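You operate a simulated robot arm through the tools that you are given. There is no shell and no other tool. Be economical: measure what you need, move in short steps, check, and stop when the job is done.

You are at the controls of a simulated robot arm. One attempt, no reset.

TASK
Set the regulator to the pressure on the card and lock it.
Fine: free the red catch, turn the red knob on and leave it on, push the catch home again.

It is judged by the outcome, as a careful person would: the job done as asked, and still so three seconds after it is handed in. It fails if anything else is knocked over, pushed out of place, dropped, spilled or broken.

THE ROBOT
A 7-joint arm with a two-finger parallel gripper, fixed in place. Base frame: the origin is at the foot of the arm, x ahead of it, y to its left, z up. Units: mm, rad, N and s.
Its first joint turns from -1.152 to 1.152 rad. Payload 2.6 kg.
The tool frame sits at the grasp point between the pads (the TCP): z along the fingers, y along the line on which they close. The tips reach 30 mm beyond it. The gripper opens to 94 mm. The fingers are 28 mm wide and 10 mm thick; the gripper's body (50 by 96 mm) begins 55 mm behind the TCP.
Orientation is that of the tool frame in the base frame, as [roll, pitch, yaw] about the fixed x, y, z axes, in that order (R = Rz(yaw) Ry(pitch) Rx(roll)). With the fingers straight down and closing along the base's y, the tool's x points along the base's -x, its y along +y and its z along -z.

THE INTERFACE
- The arm moves only by the tool arm_command. Its argument "moves" is one flat list of numbers, 7 for each row, row after row: the shift along the base's x, y, z in mm, then the turn, a rotation vector about the base's x, y, z in rad, then the gripper command, from -1 (fully open) to 1 (shut), values between in proportion. In form: [tx, ty, tz, wx, wy, wz, grip, tx, ty, tz, wx, wy, wz, grip, ...]. A call has 1 to 20 rows; each row shifts and turns the commanded pose from where the row before left it. Rows are played at 5 a second. More than 50 mm and 0.15 rad between two rows, or a gripper value outside its range, and nothing of the call is played. A pose out of reach is approached as far as the arm can. The call stops where the force on the tool passes 70 N (or 10 N more than at its start, if that is more) or the arm is blocked; 0.2 s more then pass. The fingers move at their own pace (about 72 mm/s each) and stop on an object; they squeeze with about 37 N. The grip force told is the motor's: it shows also when the fingers shut on nothing. Time passes only in rows, and 0.2 s behind the last, so rows that do not move let the fingers close. The reply holds the time, the measured pose of the TCP, the force on the tool along the base axes, the opening and the grip force, in the units named above and with some noise.
- Cameras (640 x 400 px; columns grow to the right, rows downward): "scene" is fixed at [38.5, 440.2, 555]; the picture's right is [-0.72, -0.70, 0.00], its down [-0.46, 0.47, -0.75] and it looks along [0.53, -0.54, -0.66] (base axes); focal length 214 px, centre (320, 200). "wrist" rides on the gripper at [76, 14, -102] in the tool frame; the picture's right is [-0.18, 0.98, 0.00], its down [-0.75, -0.14, -0.64] and it looks along [-0.63, -0.12, 0.77] (tool axes); focal length 243 px, centre (320, 200). There is no depth. A picture from a camera that has moved, and an enlarged one, comes with that camera's place and axes in the base frame and with its lens.
- get_image(camera): a new picture of that camera. It takes no simulated time.
- enlarge(camera, box): a new picture of the part [left, top, right, bottom] of that camera's present view, enlarged. It takes no simulated time.
- hand_in(): hands the job in; it is judged then, once.

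Work in short steps. Places have to be worked out from the pictures, the camera data and where the tool is seen: move nearer, look again, correct. Check each grasp and each placing, and mend what went wrong. You have 120 turns and 76 pictures in all, those below and enlarged ones among them. Open the gripper and draw the arm clear of the work before you hand the job in, unless the task says otherwise; then end with one line.

The tools are called after "Emit:" as name(argument=value, ...) on one line, values as JSON. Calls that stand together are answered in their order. arm_command: Moves the arm, as the interface text tells. Its arguments: {"type":"object","properties":{"moves":{"type":"array","items":{"type":"number"}}},"required":["moves"]} The other tools are called the same way: get_image (camera) takes a picture; enlarge (camera, box) takes an enlarged picture of a part of a camera's view; hand_in () hands the job in.

At the start:

```text
time_s: 0.0
tcp_pos: [295.6, 5.8, 467.6]
ee_rot: [3.14, 0.0, 3.141]
ft_force: [0.7, -0.9, -0.1]
gripper_width: 94.0
grasp_force: 0.1
```

scene: 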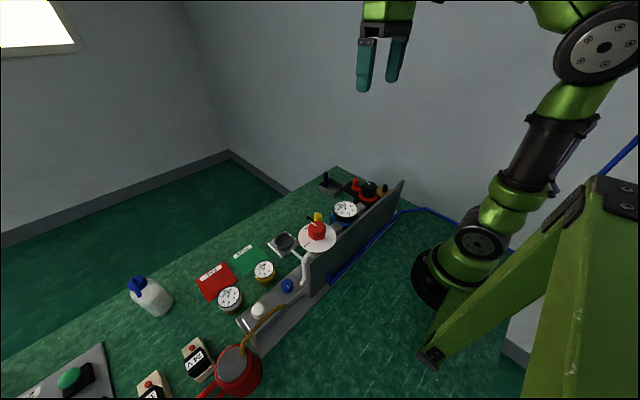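
wrist: 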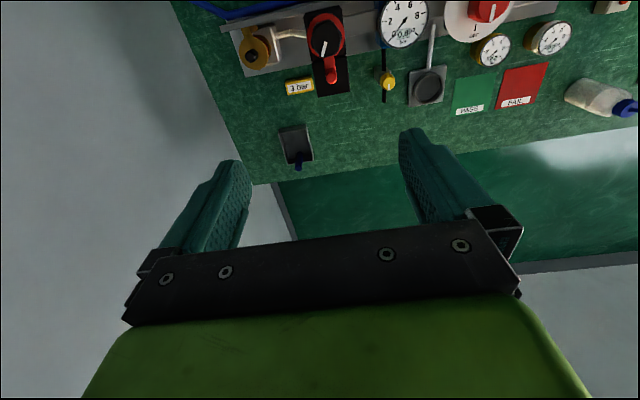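

I'll look closely at the regulator area in both cameras before moving.

Emit:
enlarge(camera="wrist", box=[220, 0, 440, 140])

Emit:
enlarge(camera="scene", box=[280, 150, 420, 240])

Emit:
enlarge(camera="wrist", box=[420, 0, 640, 140])

```text
2.86 times, centred on (330, 70) of wrist
camera zoom: at [219.7, 19.8, 570.1], right [0.18, 0.98, 0.0], down [0.75, -0.14, 0.64], along [0.63, -0.12, -0.77], focal length 693 px, centre (291, 571)
```

zoom: 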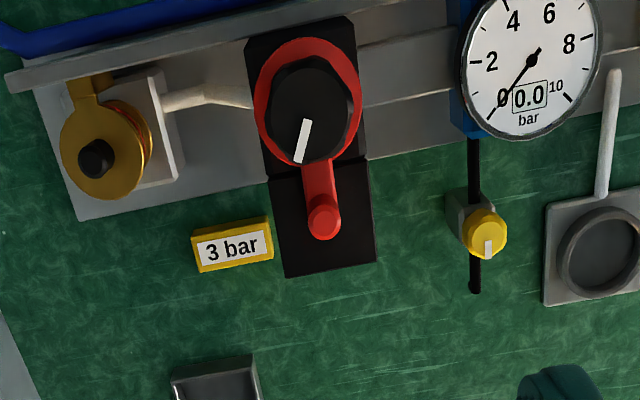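

```text
4.44 times, centred on (350, 195) of scene
camera zoom: at [38.5, 440.2, 555.0], right [-0.72, -0.7, 0.0], down [-0.46, 0.47, -0.75], along [0.53, -0.54, -0.66], focal length 953 px, centre (187, 222)
```

zoom: 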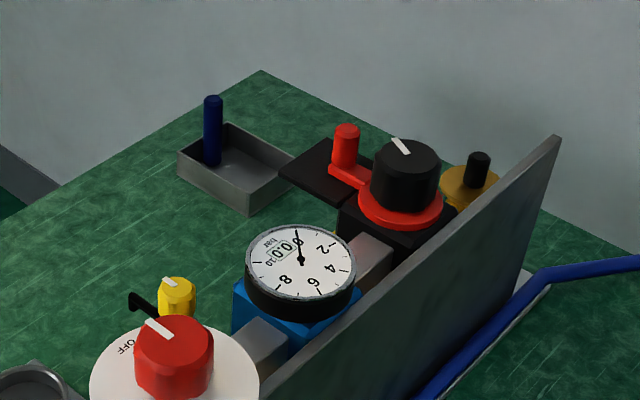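

```text
2.86 times, centred on (530, 70) of wrist
camera zoom: at [219.7, 19.8, 570.1], right [0.18, 0.98, 0.0], down [0.75, -0.14, 0.64], along [0.63, -0.12, -0.77], focal length 693 px, centre (-280, 571)
```

zoom: 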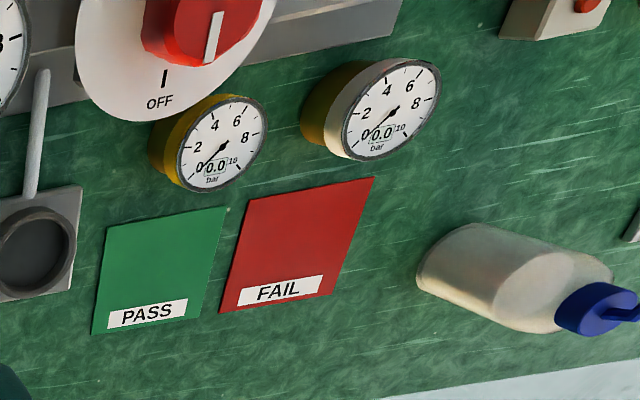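

Triangulation from the two views puts the black regulator knob at about (262, 19, 204), the red catch handle at (308, 18, 202), the gauge at (265, 119, 186) and the red OFF knob at (267, 221, 185). I'm moving the wrist camera nearer, staying high, to see how the catch works.

Emit:
arm_command(moves=[-20, 1, -35, 0, 0, 0, -1, -20, 1, -35, 0, 0, 0, -1, -20, 1, -35, 0, 0, 0, -1, -5, 1, -32, 0, 0, 0, -1])

Emit:
get_image(camera="wrist")

```text
time_s: 1.0
tcp_pos: [228.5, 9.5, 331.0]
ee_rot: [-3.141, 0.002, -3.141]
ft_force: [-0.6, -0.5, 0.4]
gripper_width: 94.3
grasp_force: 0.1
```

```text
70 pictures are left
camera wrist: at [153.2, 23.1, 433.4], right [0.18, 0.98, 0.0], down [0.75, -0.14, 0.64], along [0.63, -0.12, -0.77], focal length 243 px, centre (320, 200)
```

wrist: 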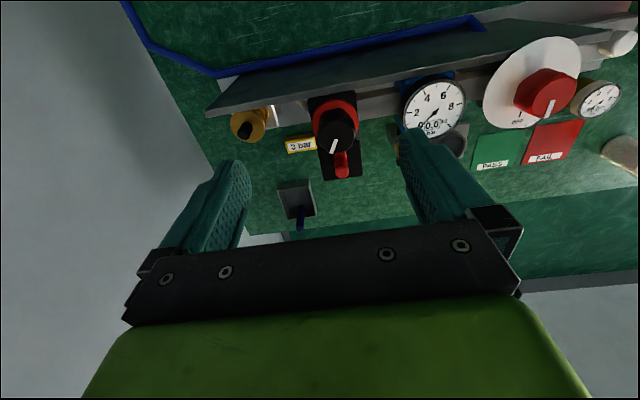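

The knob appears where I predicted. Next is an enlarged view of the catch and knob.

Emit:
enlarge(camera="wrist", box=[210, 70, 410, 195])

Emit:
enlarge(camera="wrist", box=[380, 20, 640, 180])

Emit:
enlarge(camera="scene", box=[330, 165, 410, 215])

Emit:
enlarge(camera="scene", box=[220, 190, 380, 290])

```text
3.20 times, centred on (310, 132) of wrist
camera zoom: at [153.2, 23.1, 433.4], right [0.18, 0.98, 0.0], down [0.75, -0.14, 0.64], along [0.63, -0.12, -0.77], focal length 776 px, centre (352, 416)
```

zoom: 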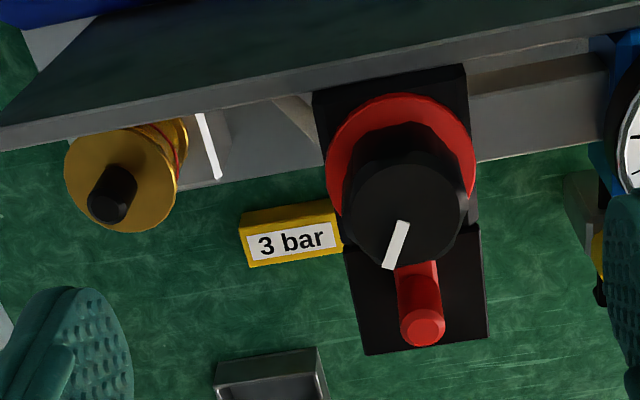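

```text
2.46 times, centred on (510, 100) of wrist
camera zoom: at [153.2, 23.1, 433.4], right [0.18, 0.98, 0.0], down [0.75, -0.14, 0.64], along [0.63, -0.12, -0.77], focal length 597 px, centre (-148, 446)
```

zoom: 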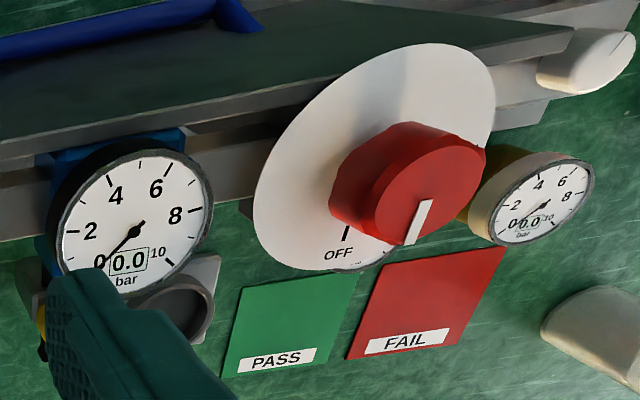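

```text
8.00 times, centred on (370, 190) of scene
camera zoom: at [38.5, 440.2, 555.0], right [-0.72, -0.7, 0.0], down [-0.46, 0.47, -0.75], along [0.53, -0.54, -0.66], focal length 1716 px, centre (-80, 280)
```

zoom: 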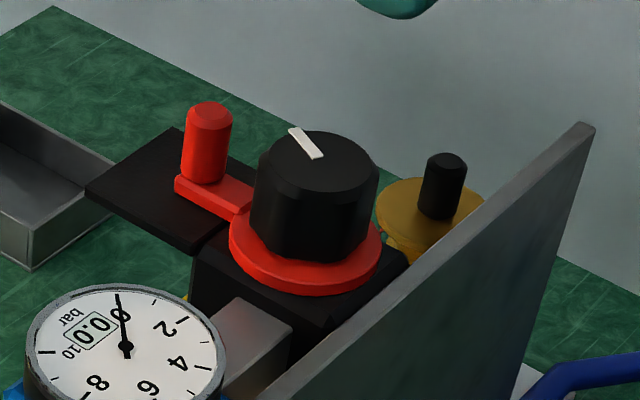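

```text
4.00 times, centred on (300, 240) of scene
camera zoom: at [38.5, 440.2, 555.0], right [-0.72, -0.7, 0.0], down [-0.46, 0.47, -0.75], along [0.53, -0.54, -0.66], focal length 858 px, centre (400, 40)
```

zoom: 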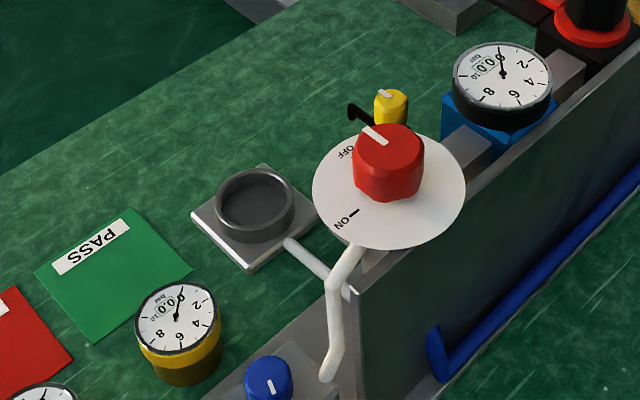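

The red catch is a post of about 17 mm on an arm from a ring around the regulator knob. The red valve is at OFF (+x), and ON is a quarter turn counterclockwise from above (+y). I'll go above the catch post with the gripper partly closed and look again.

Emit:
arm_command(moves=[40, 4, 0, 0, 0, 0, -0.1, 40, 4, -10, 0, 0, 0, -0.1, 0, 0, -35, 0, 0, 0, -0.1, 0, 0, -30, 0, 0, 0, -0.1])

Emit:
get_image(camera="wrist")

Emit:
enlarge(camera="scene", box=[310, 140, 406, 200])

```text
time_s: 2.0
tcp_pos: [310.3, 19.2, 253.4]
ee_rot: [3.141, 0.0, -3.141]
ft_force: [0.5, 0.0, -1.1]
gripper_width: 51.5
grasp_force: 0.1
```

```text
65 pictures are left
camera wrist: at [234.4, 31.0, 357.1], right [0.18, 0.98, 0.0], down [0.75, -0.14, 0.64], along [0.63, -0.12, -0.77], focal length 243 px, centre (320, 200)
```

wrist: 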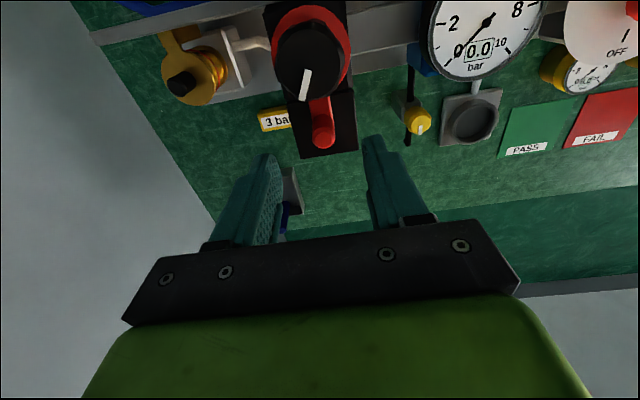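

```text
6.67 times, centred on (358, 170) of scene
camera zoom: at [38.5, 440.2, 555.0], right [-0.72, -0.7, 0.0], down [-0.46, 0.47, -0.75], along [0.53, -0.54, -0.66], focal length 1430 px, centre (67, 400)
```

zoom: 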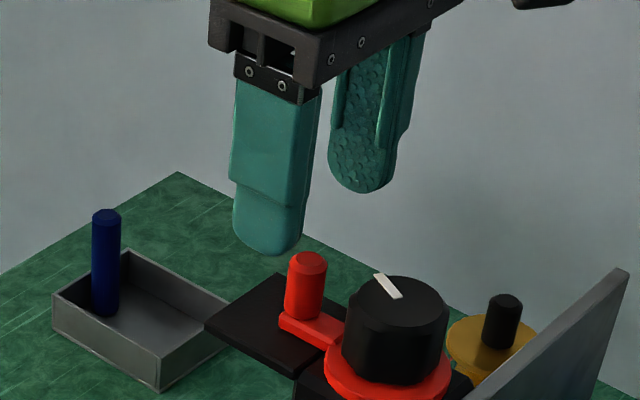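

The post top is at about (307, 19.5, 201), so the TCP is almost right above it. I'll descend so the tips reach z≈177 and close on the post.

Emit:
arm_command(moves=[-2, 0, -25, 0, 0, 0, -0.1, 0, 0, -21, 0, 0, 0, -0.1, 0, 0, 0, 0, 0, 0, -0.1])

Emit:
enlarge(camera="scene", box=[310, 140, 406, 200])

Emit:
get_image(camera="wrist")

```text
time_s: 2.8
tcp_pos: [308.2, 16.4, 210.0]
ee_rot: [-3.141, -0.001, 3.141]
ft_force: [-0.9, 0.0, -0.6]
gripper_width: 51.6
grasp_force: 0.2
```

```text
6.67 times, centred on (358, 170) of scene
camera zoom: at [38.5, 440.2, 555.0], right [-0.72, -0.7, 0.0], down [-0.46, 0.47, -0.75], along [0.53, -0.54, -0.66], focal length 1430 px, centre (67, 400)
```

zoom: 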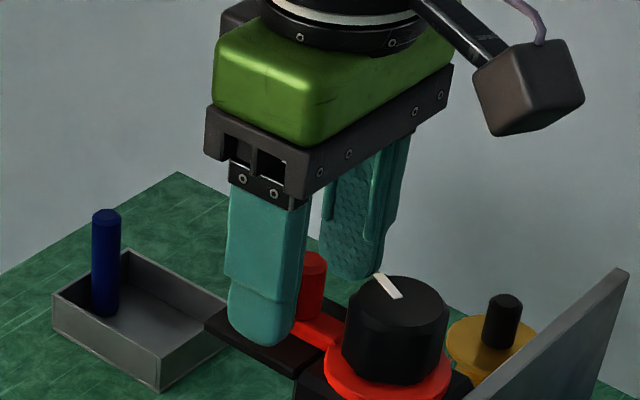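

```text
62 pictures are left
camera wrist: at [232.9, 30.8, 312.5], right [0.18, 0.98, 0.0], down [0.75, -0.14, 0.64], along [0.63, -0.12, -0.77], focal length 243 px, centre (320, 200)
```

wrist: 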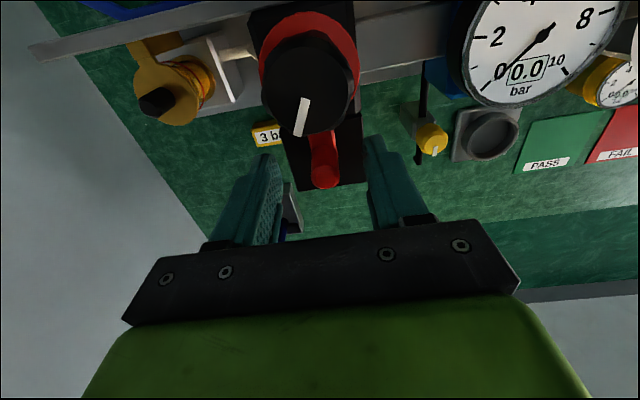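

The post sits between the fingers, so I'll close on it.

Emit:
arm_command(moves=[0, 1, 0, 0, 0, 0, 0.5, 0, 0, 0, 0, 0, 0, 1, 0, 0, 0, 0, 0, 0, 1])

Emit:
get_image(camera="wrist")

```text
time_s: 3.6
tcp_pos: [308.8, 19.4, 210.5]
ee_rot: [3.137, -0.001, -3.138]
ft_force: [0.9, 19.1, -4.0]
gripper_width: 14.8
grasp_force: 44.7
```

```text
61 pictures are left
camera wrist: at [232.8, 33.5, 312.6], right [0.18, 0.98, 0.0], down [0.75, -0.14, 0.64], along [0.63, -0.11, -0.77], focal length 243 px, centre (320, 200)
```

wrist: 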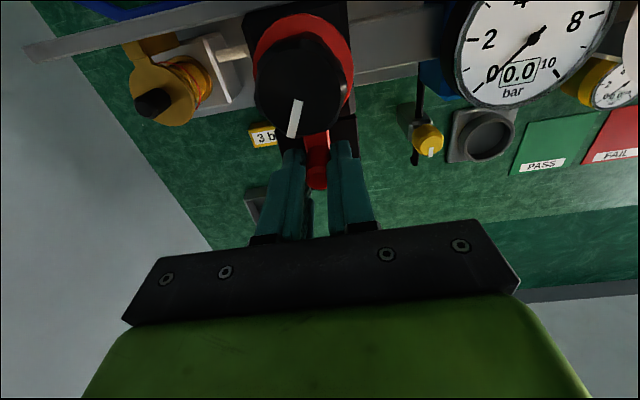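

I have the post (14.8 mm). I'll relieve the side load and try a gentle outward pull along +x.

Emit:
arm_command(moves=[0, 2, 0, 0, 0, 0, 1, 2, 0, 0, 0, 0, 0, 1, 2, 0, 0, 0, 0, 0, 1])

```text
time_s: 4.4
tcp_pos: [313.0, 20.3, 210.0]
ee_rot: [-3.141, 0.0, 3.141]
ft_force: [-0.1, 7.2, -2.8]
gripper_width: 15.1
grasp_force: 45.3
```

It gave 4 mm along x with no load. I'll pull further and look for whether the catch is following.

Emit:
arm_command(moves=[3, 0, 0, 0, 0, 0, 1, 3, 0, 0, 0, 0, 0, 1, 3, 0, 0, 0, 0, 0, 1])

Emit:
enlarge(camera="scene", box=[310, 140, 406, 200])

Emit:
enlarge(camera="wrist", box=[220, 0, 420, 250])

```text
time_s: 5.2
tcp_pos: [321.7, 20.7, 209.8]
ee_rot: [-3.139, 0.001, -3.141]
ft_force: [-0.2, 0.5, 9.7]
gripper_width: 15.0
grasp_force: 45.4
```

```text
6.67 times, centred on (358, 170) of scene
camera zoom: at [38.5, 440.2, 555.1], right [-0.72, -0.7, 0.0], down [-0.46, 0.47, -0.75], along [0.53, -0.54, -0.66], focal length 1430 px, centre (67, 400)
```

zoom: 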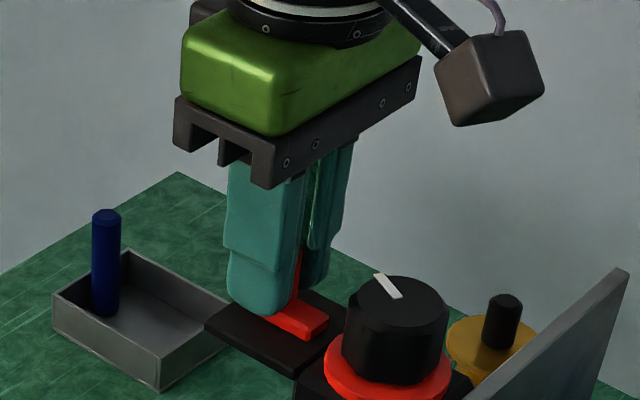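

```text
1.60 times, centred on (320, 125) of wrist
camera zoom: at [245.7, 34.1, 312.4], right [0.18, 0.98, 0.0], down [0.75, -0.14, 0.64], along [0.63, -0.12, -0.77], focal length 388 px, centre (320, 320)
```

zoom: 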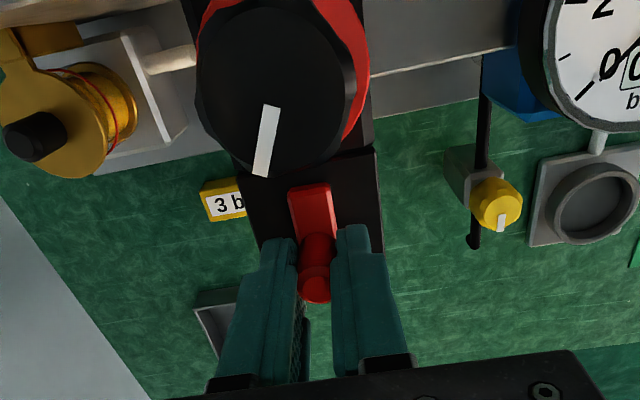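

The catch slides away from the ring, as hoped. I'll pull to its stop in small steps.

Emit:
arm_command(moves=[2, 0, 0, 0, 0, 0, 1, 2, 0, 0, 0, 0, 0, 1, 2, 0, 0, 0, 0, 0, 1])

Emit:
enlarge(camera="wrist", box=[220, 0, 420, 250])

```text
time_s: 6.0
tcp_pos: [329.0, 20.8, 209.6]
ee_rot: [-3.14, 0.003, -3.139]
ft_force: [0.1, -4.6, 8.2]
gripper_width: 14.9
grasp_force: 45.5
```

```text
1.60 times, centred on (320, 125) of wrist
camera zoom: at [251.9, 34.1, 312.2], right [0.18, 0.98, 0.0], down [0.75, -0.14, 0.64], along [0.63, -0.12, -0.76], focal length 388 px, centre (320, 320)
```

zoom: 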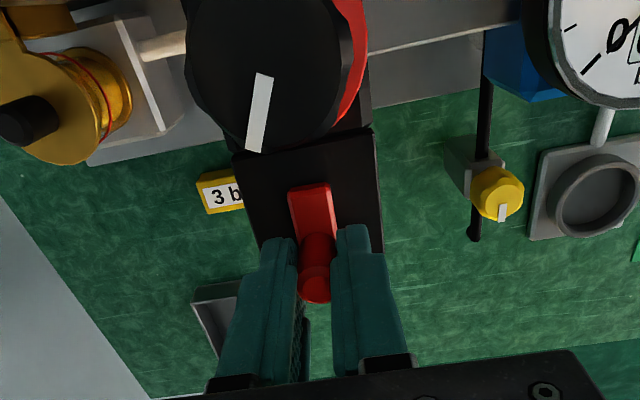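

It has moved 20 mm and is clear of the ring. I'll feel for the end stop a little further out.

Emit:
arm_command(moves=[1.5, 0, 0, 0, 0, 0, 1, 1.5, 0, 0, 0, 0, 0, 1, 0, 0, 0, 0, 0, 0, 1])

```text
time_s: 6.8
tcp_pos: [330.8, 20.3, 208.9]
ee_rot: [-3.139, 0.001, 3.141]
ft_force: [-0.2, -11.5, 17.3]
gripper_width: 14.9
grasp_force: 45.1
```

It's well out, by about 22 mm, with no x load. I'll release, go straight up and check that it stays there.

Emit:
arm_command(moves=[0, 0, 0, 0, 0, 0, 0.3, 0, 0, 0, 0, 0, 0, -0.1, 0, 0, 30, 0, 0, 0, -0.1, 0, 0, 40, 0, 0, 0, -0.1])

Emit:
get_image(camera="wrist")

```text
time_s: 7.8
tcp_pos: [329.0, 19.3, 280.9]
ee_rot: [-3.141, 0.001, -3.14]
ft_force: [1.1, 0.5, 0.2]
gripper_width: 51.8
grasp_force: 0.1
```

```text
57 pictures are left
camera wrist: at [253.7, 33.4, 383.4], right [0.18, 0.98, 0.0], down [0.75, -0.14, 0.64], along [0.63, -0.12, -0.77], focal length 243 px, centre (320, 200)
```

wrist: 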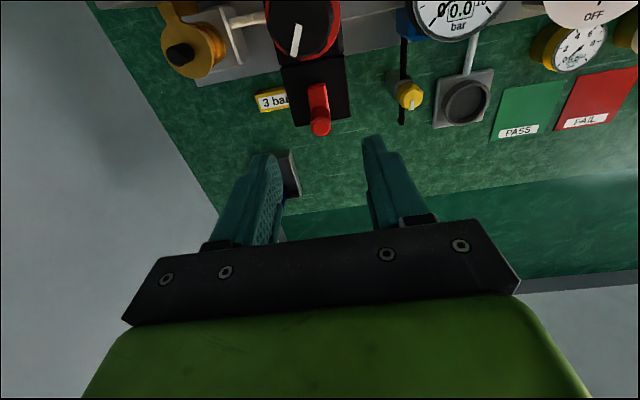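

The catch stays out. The red valve knob works out at (262, 219, top 205) with a diameter of about 38 mm. I'm moving above it and pre-turning the tool −0.6 rad so there's wrist room for a quarter turn counterclockwise.

Emit:
arm_command(moves=[-10, 40, 15, 0, 0, -0.15, -0.1, -15, 40, 0, 0, 0, -0.15, -0.1, -15, 40, 0, 0, 0, -0.15, -0.1, -15, 40, 0, 0, 0, -0.15, -0.1, -12, 40, 0, 0, 0, 0, -0.1, 0, 0, 0, 0, 0, 0, -0.1])

Emit:
get_image(camera="wrist")

Emit:
enlarge(camera="scene", box=[220, 140, 412, 260])

```text
time_s: 9.2
tcp_pos: [263.8, 220.3, 291.0]
ee_rot: [3.14, 0.001, 2.544]
ft_force: [-0.5, 0.7, -0.5]
gripper_width: 51.8
grasp_force: 0.1
```

```text
56 pictures are left
camera wrist: at [209.7, 274.7, 394.6], right [0.71, 0.71, 0.0], down [0.54, -0.54, 0.64], along [0.45, -0.45, -0.77], focal length 243 px, centre (320, 200)
```

wrist: 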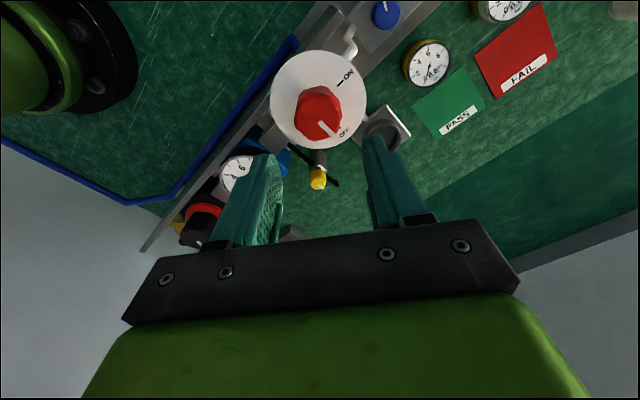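

```text
3.33 times, centred on (316, 200) of scene
camera zoom: at [38.5, 440.3, 555.0], right [-0.72, -0.7, 0.0], down [-0.46, 0.47, -0.75], along [0.53, -0.54, -0.66], focal length 715 px, centre (333, 200)
```

zoom: 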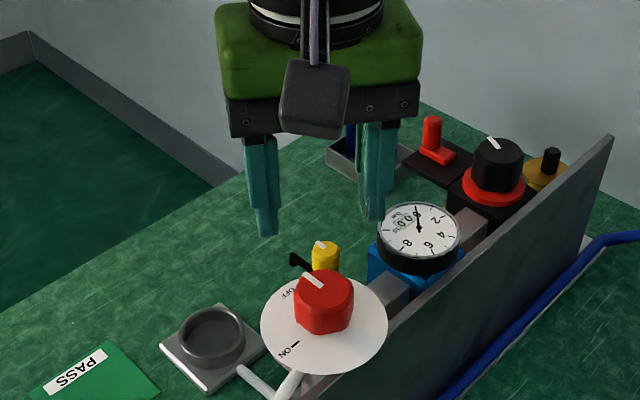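

The knob axis refines to (259, 224), with its top at about 206 and the disc at about 176. I'll centre, open slightly more and descend to TCP z≈213.

Emit:
arm_command(moves=[-4, 4, -20, 0, 0, 0, -0.3, 0, 0, -30, 0, 0, 0, -0.3, 0, 0, -27, 0, 0, 0, -0.3, 0, 0, 0, 0, 0, 0, -0.3])

Emit:
get_image(camera="wrist")

Emit:
enlarge(camera="scene", box=[260, 170, 388, 250])

```text
time_s: 10.2
tcp_pos: [260.4, 226.0, 213.2]
ee_rot: [3.139, -0.002, 2.543]
ft_force: [0.3, 0.5, -0.6]
gripper_width: 61.0
grasp_force: 0.0
```

```text
54 pictures are left
camera wrist: at [205.0, 280.1, 317.6], right [0.71, 0.71, 0.0], down [0.54, -0.54, 0.64], along [0.45, -0.45, -0.77], focal length 243 px, centre (320, 200)
```

wrist: 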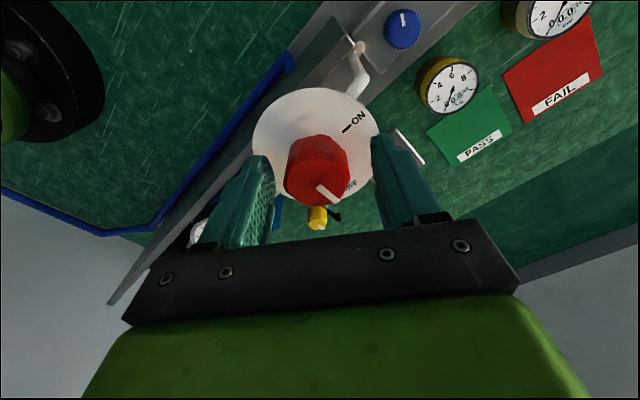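

```text
5.00 times, centred on (324, 210) of scene
camera zoom: at [38.5, 440.2, 555.0], right [-0.72, -0.7, 0.0], down [-0.46, 0.47, -0.75], along [0.53, -0.54, -0.66], focal length 1072 px, centre (300, 150)
```

zoom: 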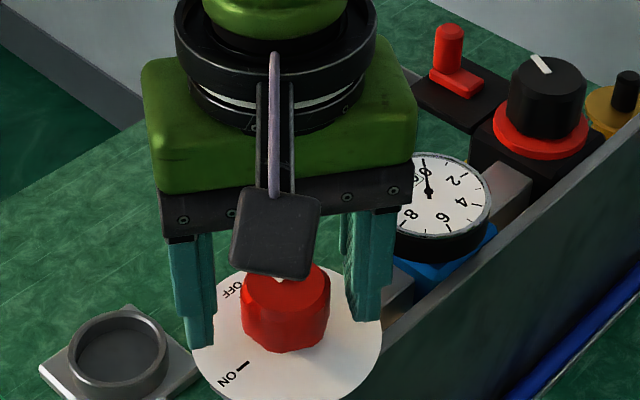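

The knob is centred between the fingers; the ON tick lies at exactly +y, a 90° CCW turn. Shift y by −3 and close.

Emit:
arm_command(moves=[-1, -3, 0, 0, 0, 0, 0, 0, 0, 0, 0, 0, 0, 1, 0, 0, 0, 0, 0, 0, 1])

```text
time_s: 11.0
tcp_pos: [257.8, 222.2, 216.5]
ee_rot: [3.139, -0.001, 2.543]
ft_force: [6.6, 8.5, -6.2]
gripper_width: 39.5
grasp_force: 45.2
```

Firm grip at 39.5 mm. I'll start with a small CCW turn and watch the forces.

Emit:
arm_command(moves=[0, 0, 0, 0, 0, 0.1, 1, 0, 0, 0, 0, 0, 0.1, 1, 0, 0, 0, 0, 0, 0.1, 1])

Emit:
enlarge(camera="wrist", box=[220, 60, 420, 240])

```text
time_s: 11.8
tcp_pos: [258.3, 221.7, 215.8]
ee_rot: [-3.138, -0.003, 2.843]
ft_force: [-4.1, -1.8, -16.0]
gripper_width: 39.8
grasp_force: 45.3
```

```text
2.22 times, centred on (320, 150) of wrist
camera zoom: at [189.9, 257.4, 319.1], right [0.46, 0.89, 0.0], down [0.68, -0.35, 0.64], along [0.57, -0.3, -0.77], focal length 539 px, centre (320, 311)
```

zoom: 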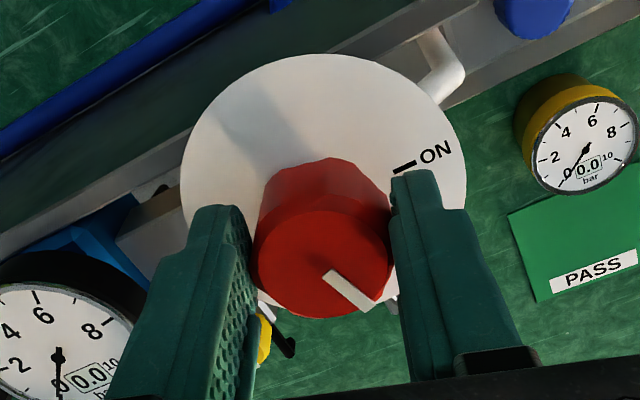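

The knob turns with the fingers. I'll carry on through the rest of the quarter turn.

Emit:
arm_command(moves=[0, 0, 0, 0, 0, 0.13, 1, 0, 0, 0, 0, 0, 0.13, 1, 0, 0, 0, 0, 0, 0.13, 1, 0, 0, 0, 0, 0, 0.13, 1, 0, 0, 0, 0, 0, 0.13, 1, 0, 0, 0, 0, 0, 0.13, 1, 0, 0, 0, 0, 0, 0.13, 1, 0, 0, 0, 0, 0, 0.13, 1, 0, 0, 0, 0, 0, 0.13, 1, 0, 0, 0, 0, 0, 0.1, 1])

Emit:
get_image(camera="wrist")

Emit:
enlarge(camera="scene", box=[260, 170, 388, 250])

```text
time_s: 14.0
tcp_pos: [262.4, 220.6, 218.0]
ee_rot: [-3.133, 0.001, -2.171]
ft_force: [16.7, -25.7, -11.4]
gripper_width: 39.5
grasp_force: 44.6
```

```text
51 pictures are left
camera wrist: at [206.3, 165.1, 320.5], right [-0.71, 0.71, -0.01], down [0.54, 0.54, 0.64], along [0.46, 0.45, -0.77], focal length 243 px, centre (320, 200)
```

wrist: 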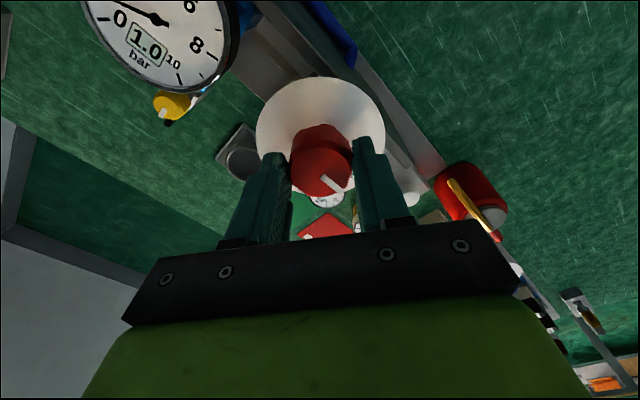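

```text
5.00 times, centred on (324, 210) of scene
camera zoom: at [38.6, 440.2, 555.0], right [-0.72, -0.7, 0.0], down [-0.46, 0.47, -0.75], along [0.53, -0.54, -0.66], focal length 1072 px, centre (300, 150)
```

zoom: 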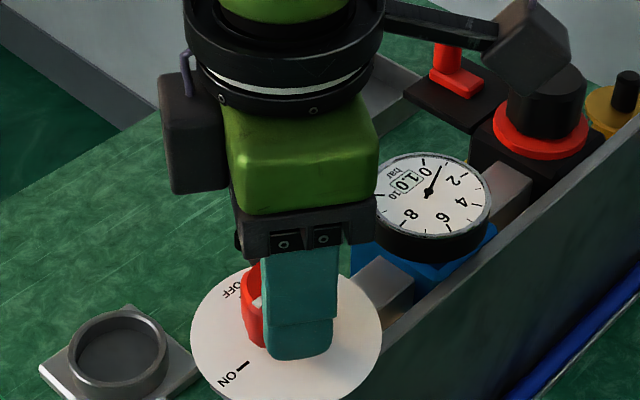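

The gauge now reads 1.0 bar, so the supply is on. I'll release, lift and check the pointer against the ON tick.

Emit:
arm_command(moves=[0, 0, 0, 0, 0, 0, 0.1, 0, 0, 0, 0, 0, 0, -0.3, 0, 0, 30, 0, 0, 0, -0.3, 0, 0, 45, 0, 0, 0, -0.3])

Emit:
enlarge(camera="scene", box=[260, 170, 388, 250])

Emit:
enlarge(camera="wrist", box=[130, 0, 430, 180])

```text
time_s: 15.0
tcp_pos: [258.3, 221.8, 291.6]
ee_rot: [-3.141, 0.0, -2.169]
ft_force: [-0.2, -0.9, -0.5]
gripper_width: 61.0
grasp_force: 0.1
```

```text
5.00 times, centred on (324, 210) of scene
camera zoom: at [38.5, 440.3, 555.0], right [-0.72, -0.7, 0.0], down [-0.46, 0.47, -0.75], along [0.53, -0.54, -0.66], focal length 1072 px, centre (300, 150)
```

zoom: 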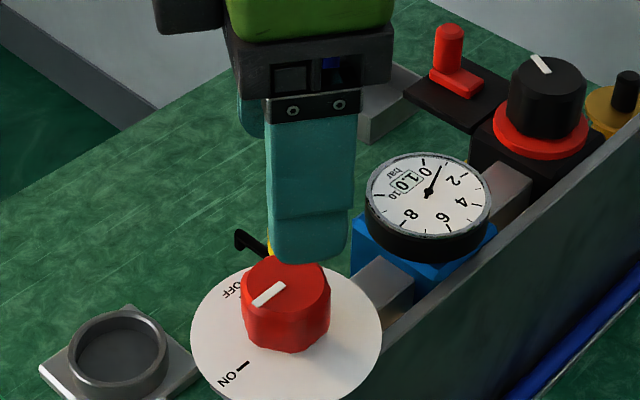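

```text
2.13 times, centred on (280, 90) of wrist
camera zoom: at [204.0, 165.5, 394.8], right [-0.71, 0.71, 0.0], down [0.54, 0.54, 0.64], along [0.45, 0.45, -0.77], focal length 518 px, centre (405, 435)
```

zoom: 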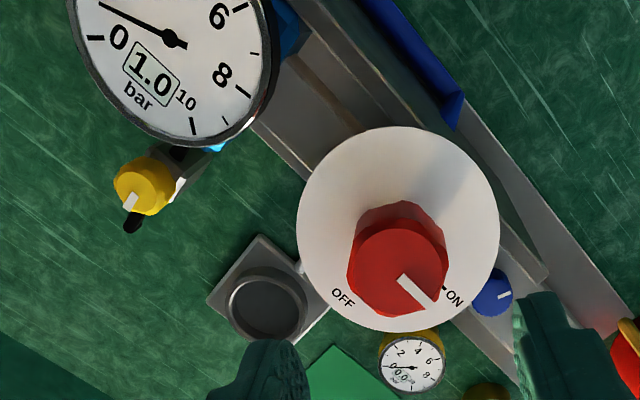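

The gauge is up at 1.0 bar. I'll check the pointer angle more precisely.

Emit:
enlarge(camera="scene", box=[294, 210, 342, 240])

Emit:
enlarge(camera="wrist", box=[260, 60, 380, 160])

```text
13.33 times, centred on (318, 225) of scene
camera zoom: at [38.5, 440.3, 555.0], right [-0.72, -0.7, 0.0], down [-0.46, 0.47, -0.75], along [0.53, -0.54, -0.66], focal length 2860 px, centre (347, -133)
```

zoom: 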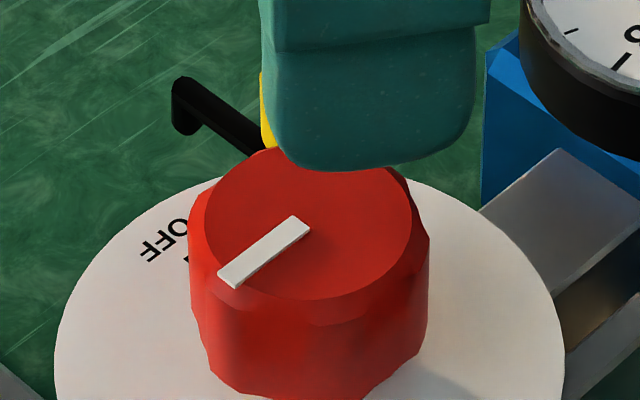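

```text
4.00 times, centred on (320, 110) of wrist
camera zoom: at [204.0, 165.5, 394.8], right [-0.71, 0.71, 0.0], down [0.54, 0.54, 0.64], along [0.45, 0.45, -0.77], focal length 970 px, centre (320, 560)
```

zoom: 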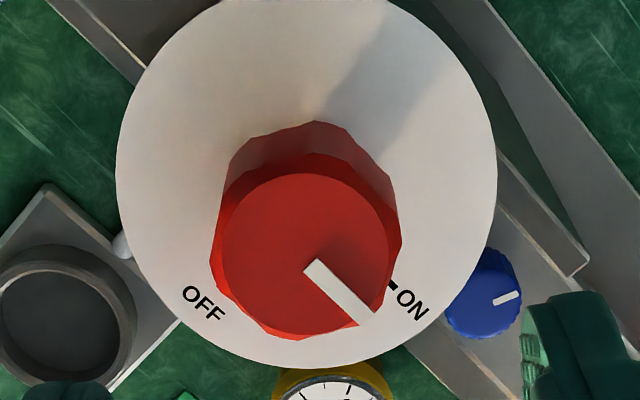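

The red valve points at ON. Next I go over the regulator knob at (265, 18), turning the tool back so I have room to rotate either way.

Emit:
arm_command(moves=[1, -29, 0, 0, 0, -0.14, -0.3, 1, -29, 0, 0, 0, -0.14, -0.3, 1, -29, 0, 0, 0, -0.14, -0.3, 1, -29, 0, 0, 0, -0.14, -0.3, 1, -29, 0, 0, 0, -0.14, -0.3, 1, -29, 0, 0, 0, -0.14, -0.3, 0, -29, 0, 0, 0, -0.13, -0.3, 0, 0, 0, 0, 0, 0, -0.3])

Emit:
get_image(camera="wrist")

Emit:
enlarge(camera="scene", box=[300, 150, 412, 220])

```text
time_s: 16.8
tcp_pos: [263.4, 17.1, 291.9]
ee_rot: [-3.141, -0.001, -3.14]
ft_force: [0.0, -0.1, -0.9]
gripper_width: 61.1
grasp_force: 0.0
```

```text
45 pictures are left
camera wrist: at [188.7, 31.0, 394.8], right [0.18, 0.98, 0.0], down [0.75, -0.14, 0.64], along [0.63, -0.12, -0.77], focal length 243 px, centre (320, 200)
```

wrist: 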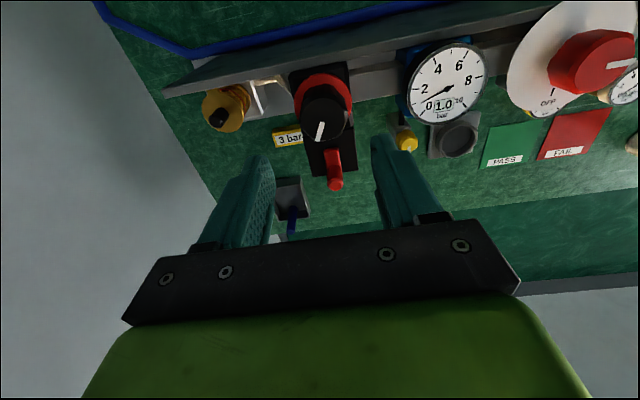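

```text
5.71 times, centred on (356, 185) of scene
camera zoom: at [38.5, 440.2, 555.0], right [-0.72, -0.7, 0.0], down [-0.46, 0.47, -0.75], along [0.53, -0.54, -0.66], focal length 1226 px, centre (114, 286)
```

zoom: 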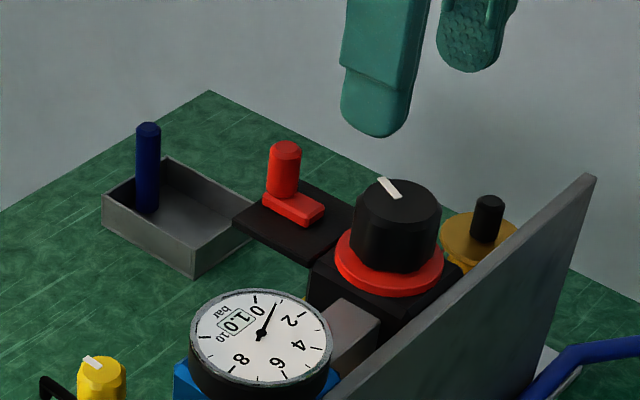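

Knob axis ≈ (262.5, 20), top ≈ 207. I'll shift slightly, descend to TCP ≈ 213 and close.

Emit:
arm_command(moves=[-1, 2, -30, 0, 0, 0, -0.3, 0, 0, -30, 0, 0, 0, -0.3, 0, 0, -18, 0, 0, 0, -0.3, 0, 0, 0, 0, 0, 0, -0.3])

Emit:
get_image(camera="wrist")

Emit:
enlarge(camera="scene", box=[300, 150, 412, 220])

```text
time_s: 17.8
tcp_pos: [266.3, 20.2, 214.6]
ee_rot: [3.141, 0.0, -3.14]
ft_force: [0.6, -0.3, -0.3]
gripper_width: 61.1
grasp_force: 0.0
```

```text
43 pictures are left
camera wrist: at [188.8, 33.8, 317.7], right [0.18, 0.98, 0.0], down [0.75, -0.14, 0.64], along [0.63, -0.12, -0.77], focal length 243 px, centre (320, 200)
```

wrist: 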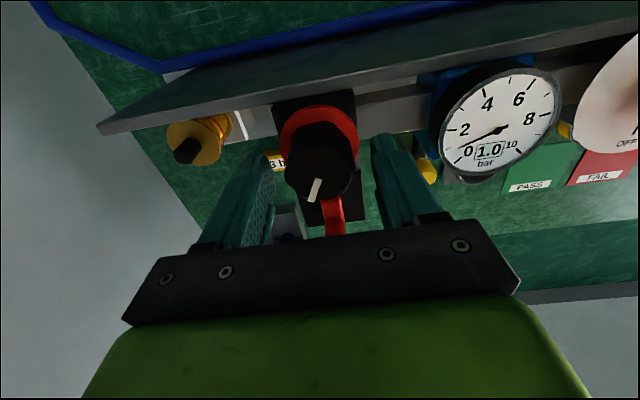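

```text
5.71 times, centred on (356, 185) of scene
camera zoom: at [38.5, 440.2, 555.0], right [-0.72, -0.7, 0.0], down [-0.46, 0.47, -0.75], along [0.53, -0.54, -0.66], focal length 1226 px, centre (114, 286)
```

zoom: 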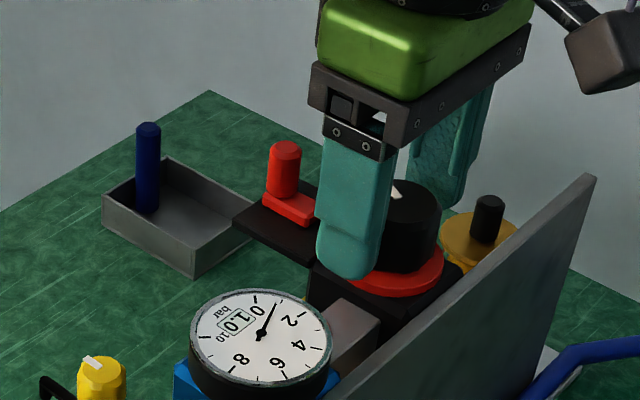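

The knob axis looks nearer x≈261, so I'll shift −3 in x and close.

Emit:
arm_command(moves=[-3, 0, 0, 0, 0, 0, 0, 0, 0, 0, 0, 0, 0, 1, 0, 0, 0, 0, 0, 0, 1])

```text
time_s: 18.6
tcp_pos: [262.4, 20.7, 215.9]
ee_rot: [-3.141, 0.0, -3.141]
ft_force: [6.1, -2.2, -4.5]
gripper_width: 39.5
grasp_force: 44.8
```

Gripped with little load. I'll try a clockwise turn of 0.3 rad and read the gauge.

Emit:
arm_command(moves=[0, 0, 0, 0, 0, -0.1, 1, 0, 0, 0, 0, 0, -0.1, 1, 0, 0, 0, 0, 0, -0.1, 1, 0, 0, 0, 0, 0, 0, 1])

Emit:
enlarge(camera="scene", box=[316, 170, 412, 230])

```text
time_s: 19.6
tcp_pos: [262.3, 20.9, 214.7]
ee_rot: [3.141, 0.002, 2.841]
ft_force: [4.2, -1.7, 8.9]
gripper_width: 39.5
grasp_force: 44.5
```

```text
6.67 times, centred on (364, 200) of scene
camera zoom: at [38.5, 440.3, 555.0], right [-0.72, -0.7, 0.0], down [-0.46, 0.47, -0.75], along [0.53, -0.54, -0.66], focal length 1430 px, centre (27, 200)
```

zoom: 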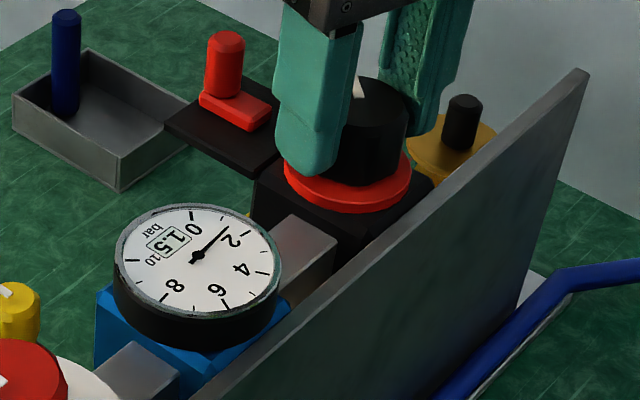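

The turn gave +0.5 bar (1.5 now), so clockwise raises it at about 1.7 bar/rad. I'll turn another 0.75 rad and recheck.

Emit:
arm_command(moves=[0, 0, 0, 0, 0, -0.13, 1, 0, 0, 0, 0, 0, -0.13, 1, 0, 0, 0, 0, 0, -0.13, 1, 0, 0, 0, 0, 0, -0.12, 1, 0, 0, 0, 0, 0, -0.12, 1, 0, 0, 0, 0, 0, -0.12, 1, 0, 0, 0, 0, 0, 0, 1])

Emit:
enlarge(camera="scene", box=[316, 170, 412, 230])

```text
time_s: 21.2
tcp_pos: [261.1, 19.7, 214.0]
ee_rot: [3.138, 0.004, 2.093]
ft_force: [24.6, -7.0, 0.6]
gripper_width: 39.4
grasp_force: 45.0
```

```text
6.67 times, centred on (364, 200) of scene
camera zoom: at [38.6, 440.2, 555.1], right [-0.72, -0.7, 0.0], down [-0.46, 0.47, -0.75], along [0.53, -0.54, -0.66], focal length 1430 px, centre (27, 200)
```

zoom: 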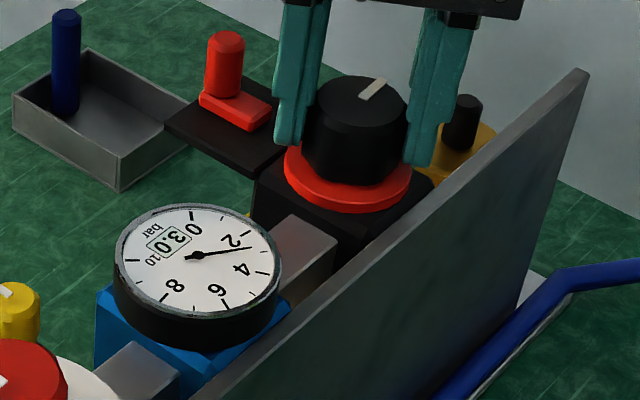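

The gauge seems to read 3.0 already; I'll zoom in to confirm.

Emit:
enlarge(camera="scene", box=[328, 196, 364, 220])

```text
16.00 times, centred on (346, 208) of scene
camera zoom: at [38.6, 440.2, 555.1], right [-0.72, -0.7, 0.0], down [-0.46, 0.47, -0.75], along [0.53, -0.54, -0.66], focal length 3432 px, centre (-96, 72)
```

zoom: 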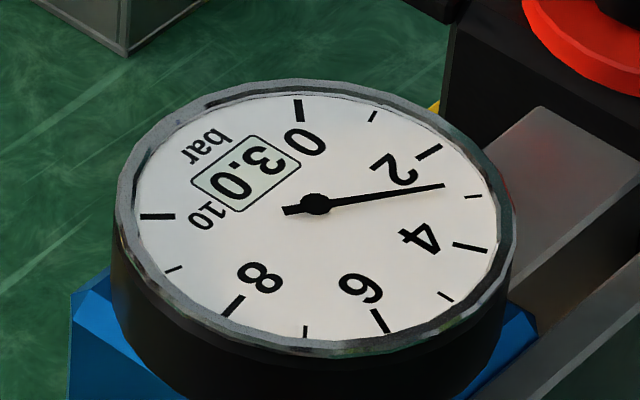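

It reads 3.0 bar. I'll release, lift and check that the reading holds.

Emit:
arm_command(moves=[0, 0, 0, 0, 0, 0, 0.1, 0, 0, 0, 0, 0, 0, -0.3, 0, 0, 30, 0, 0, 0, -0.3, 0, 0, 45, 0, 0, 0, -0.3])

Emit:
enlarge(camera="scene", box=[316, 170, 412, 230])

```text
time_s: 22.2
tcp_pos: [260.8, 22.3, 289.2]
ee_rot: [3.14, -0.002, 2.094]
ft_force: [0.2, -0.5, 0.2]
gripper_width: 61.2
grasp_force: 0.1
```

```text
6.67 times, centred on (364, 200) of scene
camera zoom: at [38.5, 440.2, 555.0], right [-0.72, -0.7, 0.0], down [-0.46, 0.47, -0.75], along [0.53, -0.54, -0.66], focal length 1430 px, centre (27, 200)
```

zoom: 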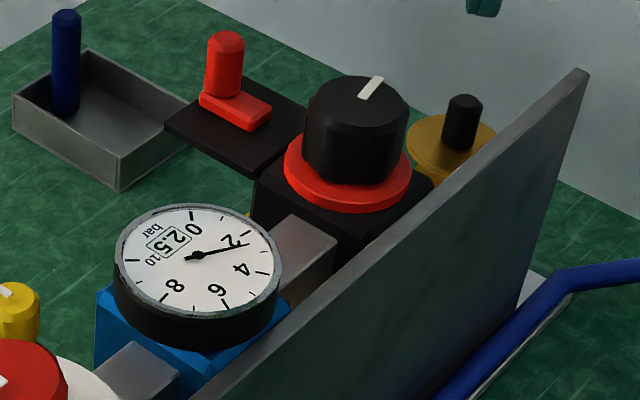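

The reading dropped to 2.5 after release. I'll wait a second to see whether it's creeping or settled.

Emit:
arm_command(moves=[0, 0, 0, 0, 0, 0, -0.3, 0, 0, 0, 0, 0, 0, -0.3, 0, 0, 0, 0, 0, 0, -0.3, 0, 0, 0, 0, 0, 0, -0.3, 0, 0, 0, 0, 0, 0, -0.3, 0, 0, 0, 0, 0, 0, -0.3, 0, 0, 0, 0, 0, 0, -0.3, 0, 0, 0, 0, 0, 0, -0.3])

Emit:
enlarge(camera="scene", box=[316, 170, 412, 230])

```text
time_s: 24.0
tcp_pos: [261.2, 22.2, 289.6]
ee_rot: [-3.142, 0.001, 2.092]
ft_force: [0.8, 0.6, 0.8]
gripper_width: 61.3
grasp_force: 0.0
```

```text
6.67 times, centred on (364, 200) of scene
camera zoom: at [38.5, 440.2, 555.0], right [-0.72, -0.7, 0.0], down [-0.46, 0.47, -0.75], along [0.53, -0.54, -0.66], focal length 1430 px, centre (27, 200)
```

zoom: 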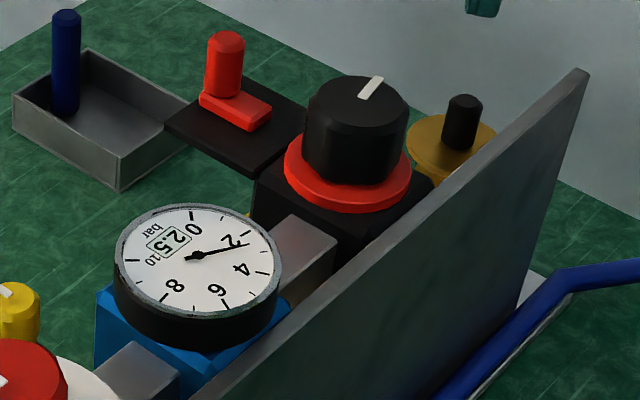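

It's stable at 2.5, so the knob slipped back slightly on release. I'll regrip in the same place and turn a little further.

Emit:
arm_command(moves=[1, -2, -40, 0, 0, 0, -0.3, 0, 0, -35, 0, 0, 0, -0.3, 0, 0, 0, 0, 0, 0, 0.1, 0, 0, 0, 0, 0, 0, 1, 0, 0, 0, 0, 0, 0, 1])

Emit:
enlarge(camera="scene", box=[316, 170, 412, 230])

```text
time_s: 25.2
tcp_pos: [262.4, 19.6, 213.8]
ee_rot: [3.141, 0.0, 2.094]
ft_force: [-1.0, -0.5, -4.9]
gripper_width: 39.1
grasp_force: 45.1
```

```text
6.67 times, centred on (364, 200) of scene
camera zoom: at [38.5, 440.3, 555.0], right [-0.72, -0.7, 0.0], down [-0.46, 0.47, -0.75], along [0.53, -0.54, -0.66], focal length 1430 px, centre (27, 200)
```

zoom: 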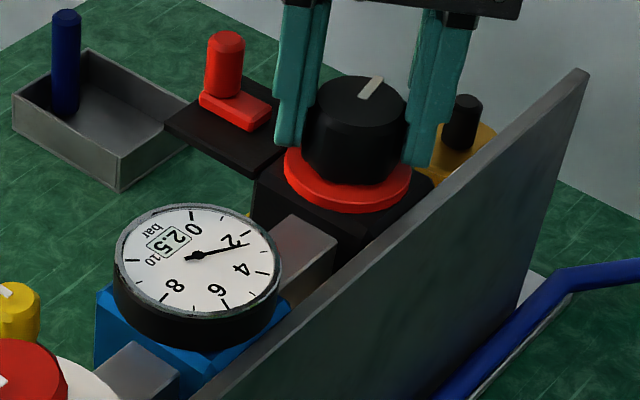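

Gripped cleanly with no side load, still 2.5. I'll turn clockwise 0.25 rad.

Emit:
arm_command(moves=[0, 0, 0, 0, 0, -0.13, 1, 0, 0, 0, 0, 0, -0.12, 1, 0, 0, 0, 0, 0, 0, 1, 0, 0, 0, 0, 0, 0, 1])

Emit:
enlarge(camera="scene", box=[316, 170, 412, 230])

```text
time_s: 26.2
tcp_pos: [261.9, 19.2, 213.3]
ee_rot: [3.142, -0.001, 1.842]
ft_force: [-2.7, 4.2, -2.3]
gripper_width: 39.0
grasp_force: 44.9
```

```text
6.67 times, centred on (364, 200) of scene
camera zoom: at [38.5, 440.3, 555.0], right [-0.72, -0.7, 0.0], down [-0.46, 0.47, -0.75], along [0.53, -0.54, -0.66], focal length 1430 px, centre (27, 200)
```

zoom: 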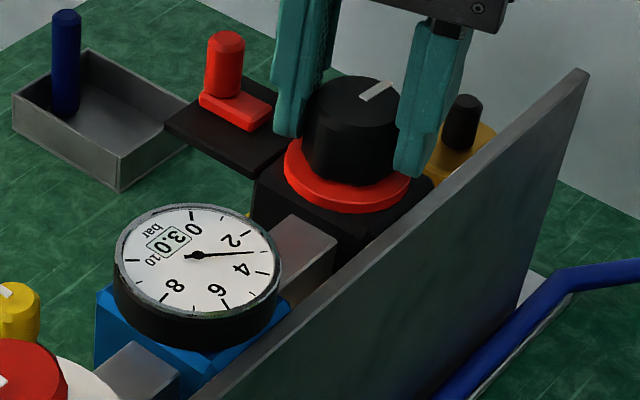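

Emit:
enlarge(camera="scene", box=[328, 196, 364, 220])

```text
16.00 times, centred on (346, 208) of scene
camera zoom: at [38.5, 440.3, 555.0], right [-0.72, -0.7, 0.0], down [-0.46, 0.47, -0.75], along [0.53, -0.54, -0.66], focal length 3432 px, centre (-96, 72)
```

zoom: 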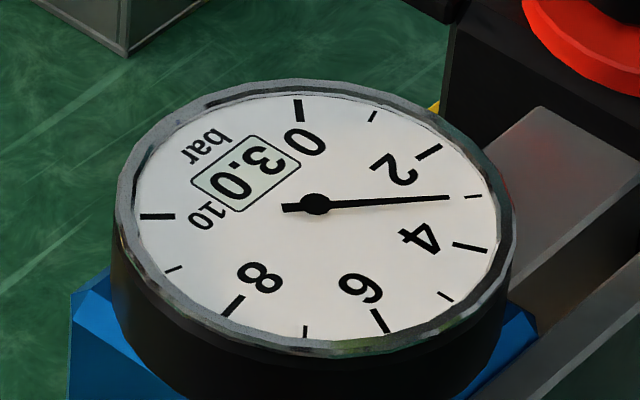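

The needle now lies right on the 3 tick; earlier it was only about 2.75, with the display rounding to 0.5. I'll release and lift.

Emit:
arm_command(moves=[0, 0, 0, 0, 0, 0, 0.1, 0, 0, 0, 0, 0, 0, -0.3, 0, 0, 30, 0, 0, 0, -0.3, 0, 0, 45, 0, 0, 0, -0.3, 0, 0, 0, 0, 0, 0, -0.3, 0, 0, 0, 0, 0, 0, -0.3])

Emit:
enlarge(camera="scene", box=[328, 196, 364, 220])

```text
time_s: 27.6
tcp_pos: [259.9, 18.4, 292.9]
ee_rot: [-3.141, -0.001, 1.842]
ft_force: [-0.2, -0.1, -0.4]
gripper_width: 61.1
grasp_force: 0.0
```

```text
16.00 times, centred on (346, 208) of scene
camera zoom: at [38.5, 440.2, 555.0], right [-0.72, -0.7, 0.0], down [-0.46, 0.47, -0.75], along [0.53, -0.54, -0.66], focal length 3432 px, centre (-96, 72)
```

zoom: 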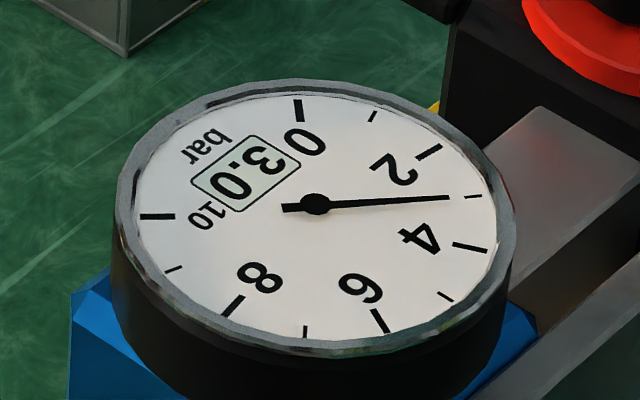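

Steady at 3.0 bar after release. I'm going back over the catch post with the tool straight again.

Emit:
arm_command(moves=[7.5, 0, 0, 0, 0, 0.145, -0.1, 7.5, 0, 0, 0, 0, 0.145, -0.1, 7.5, 0, 0, 0, 0, 0.145, -0.1, 7.5, 0, 0, 0, 0, 0.145, -0.1, 7.5, 0, 0, 0, 0, 0.145, -0.1, 7.5, 0, 0, 0, 0, 0.145, -0.1, 7.5, 0, 0, 0, 0, 0.145, -0.1, 7.5, 0, 0, 0, 0, 0.145, -0.1, 7.5, 0, -15, 0, 0, 0.14, -0.1, 0, 0, -20, 0, 0, 0, -0.1, 0, 0, 0, 0, 0, 0, -0.1])

Emit:
get_image(camera="wrist")

```text
time_s: 30.0
tcp_pos: [328.3, 18.4, 253.8]
ee_rot: [3.142, 0.002, -3.139]
ft_force: [-0.1, 0.3, 0.6]
gripper_width: 51.6
grasp_force: 0.0
```

```text
32 pictures are left
camera wrist: at [253.6, 32.5, 356.3], right [0.18, 0.98, 0.0], down [0.75, -0.14, 0.64], along [0.63, -0.12, -0.77], focal length 243 px, centre (320, 200)
```

wrist: 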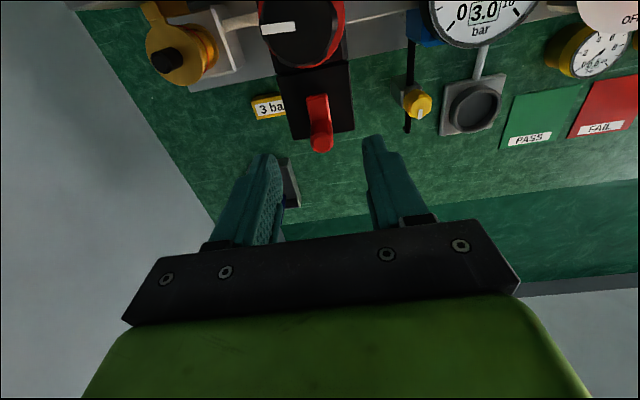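

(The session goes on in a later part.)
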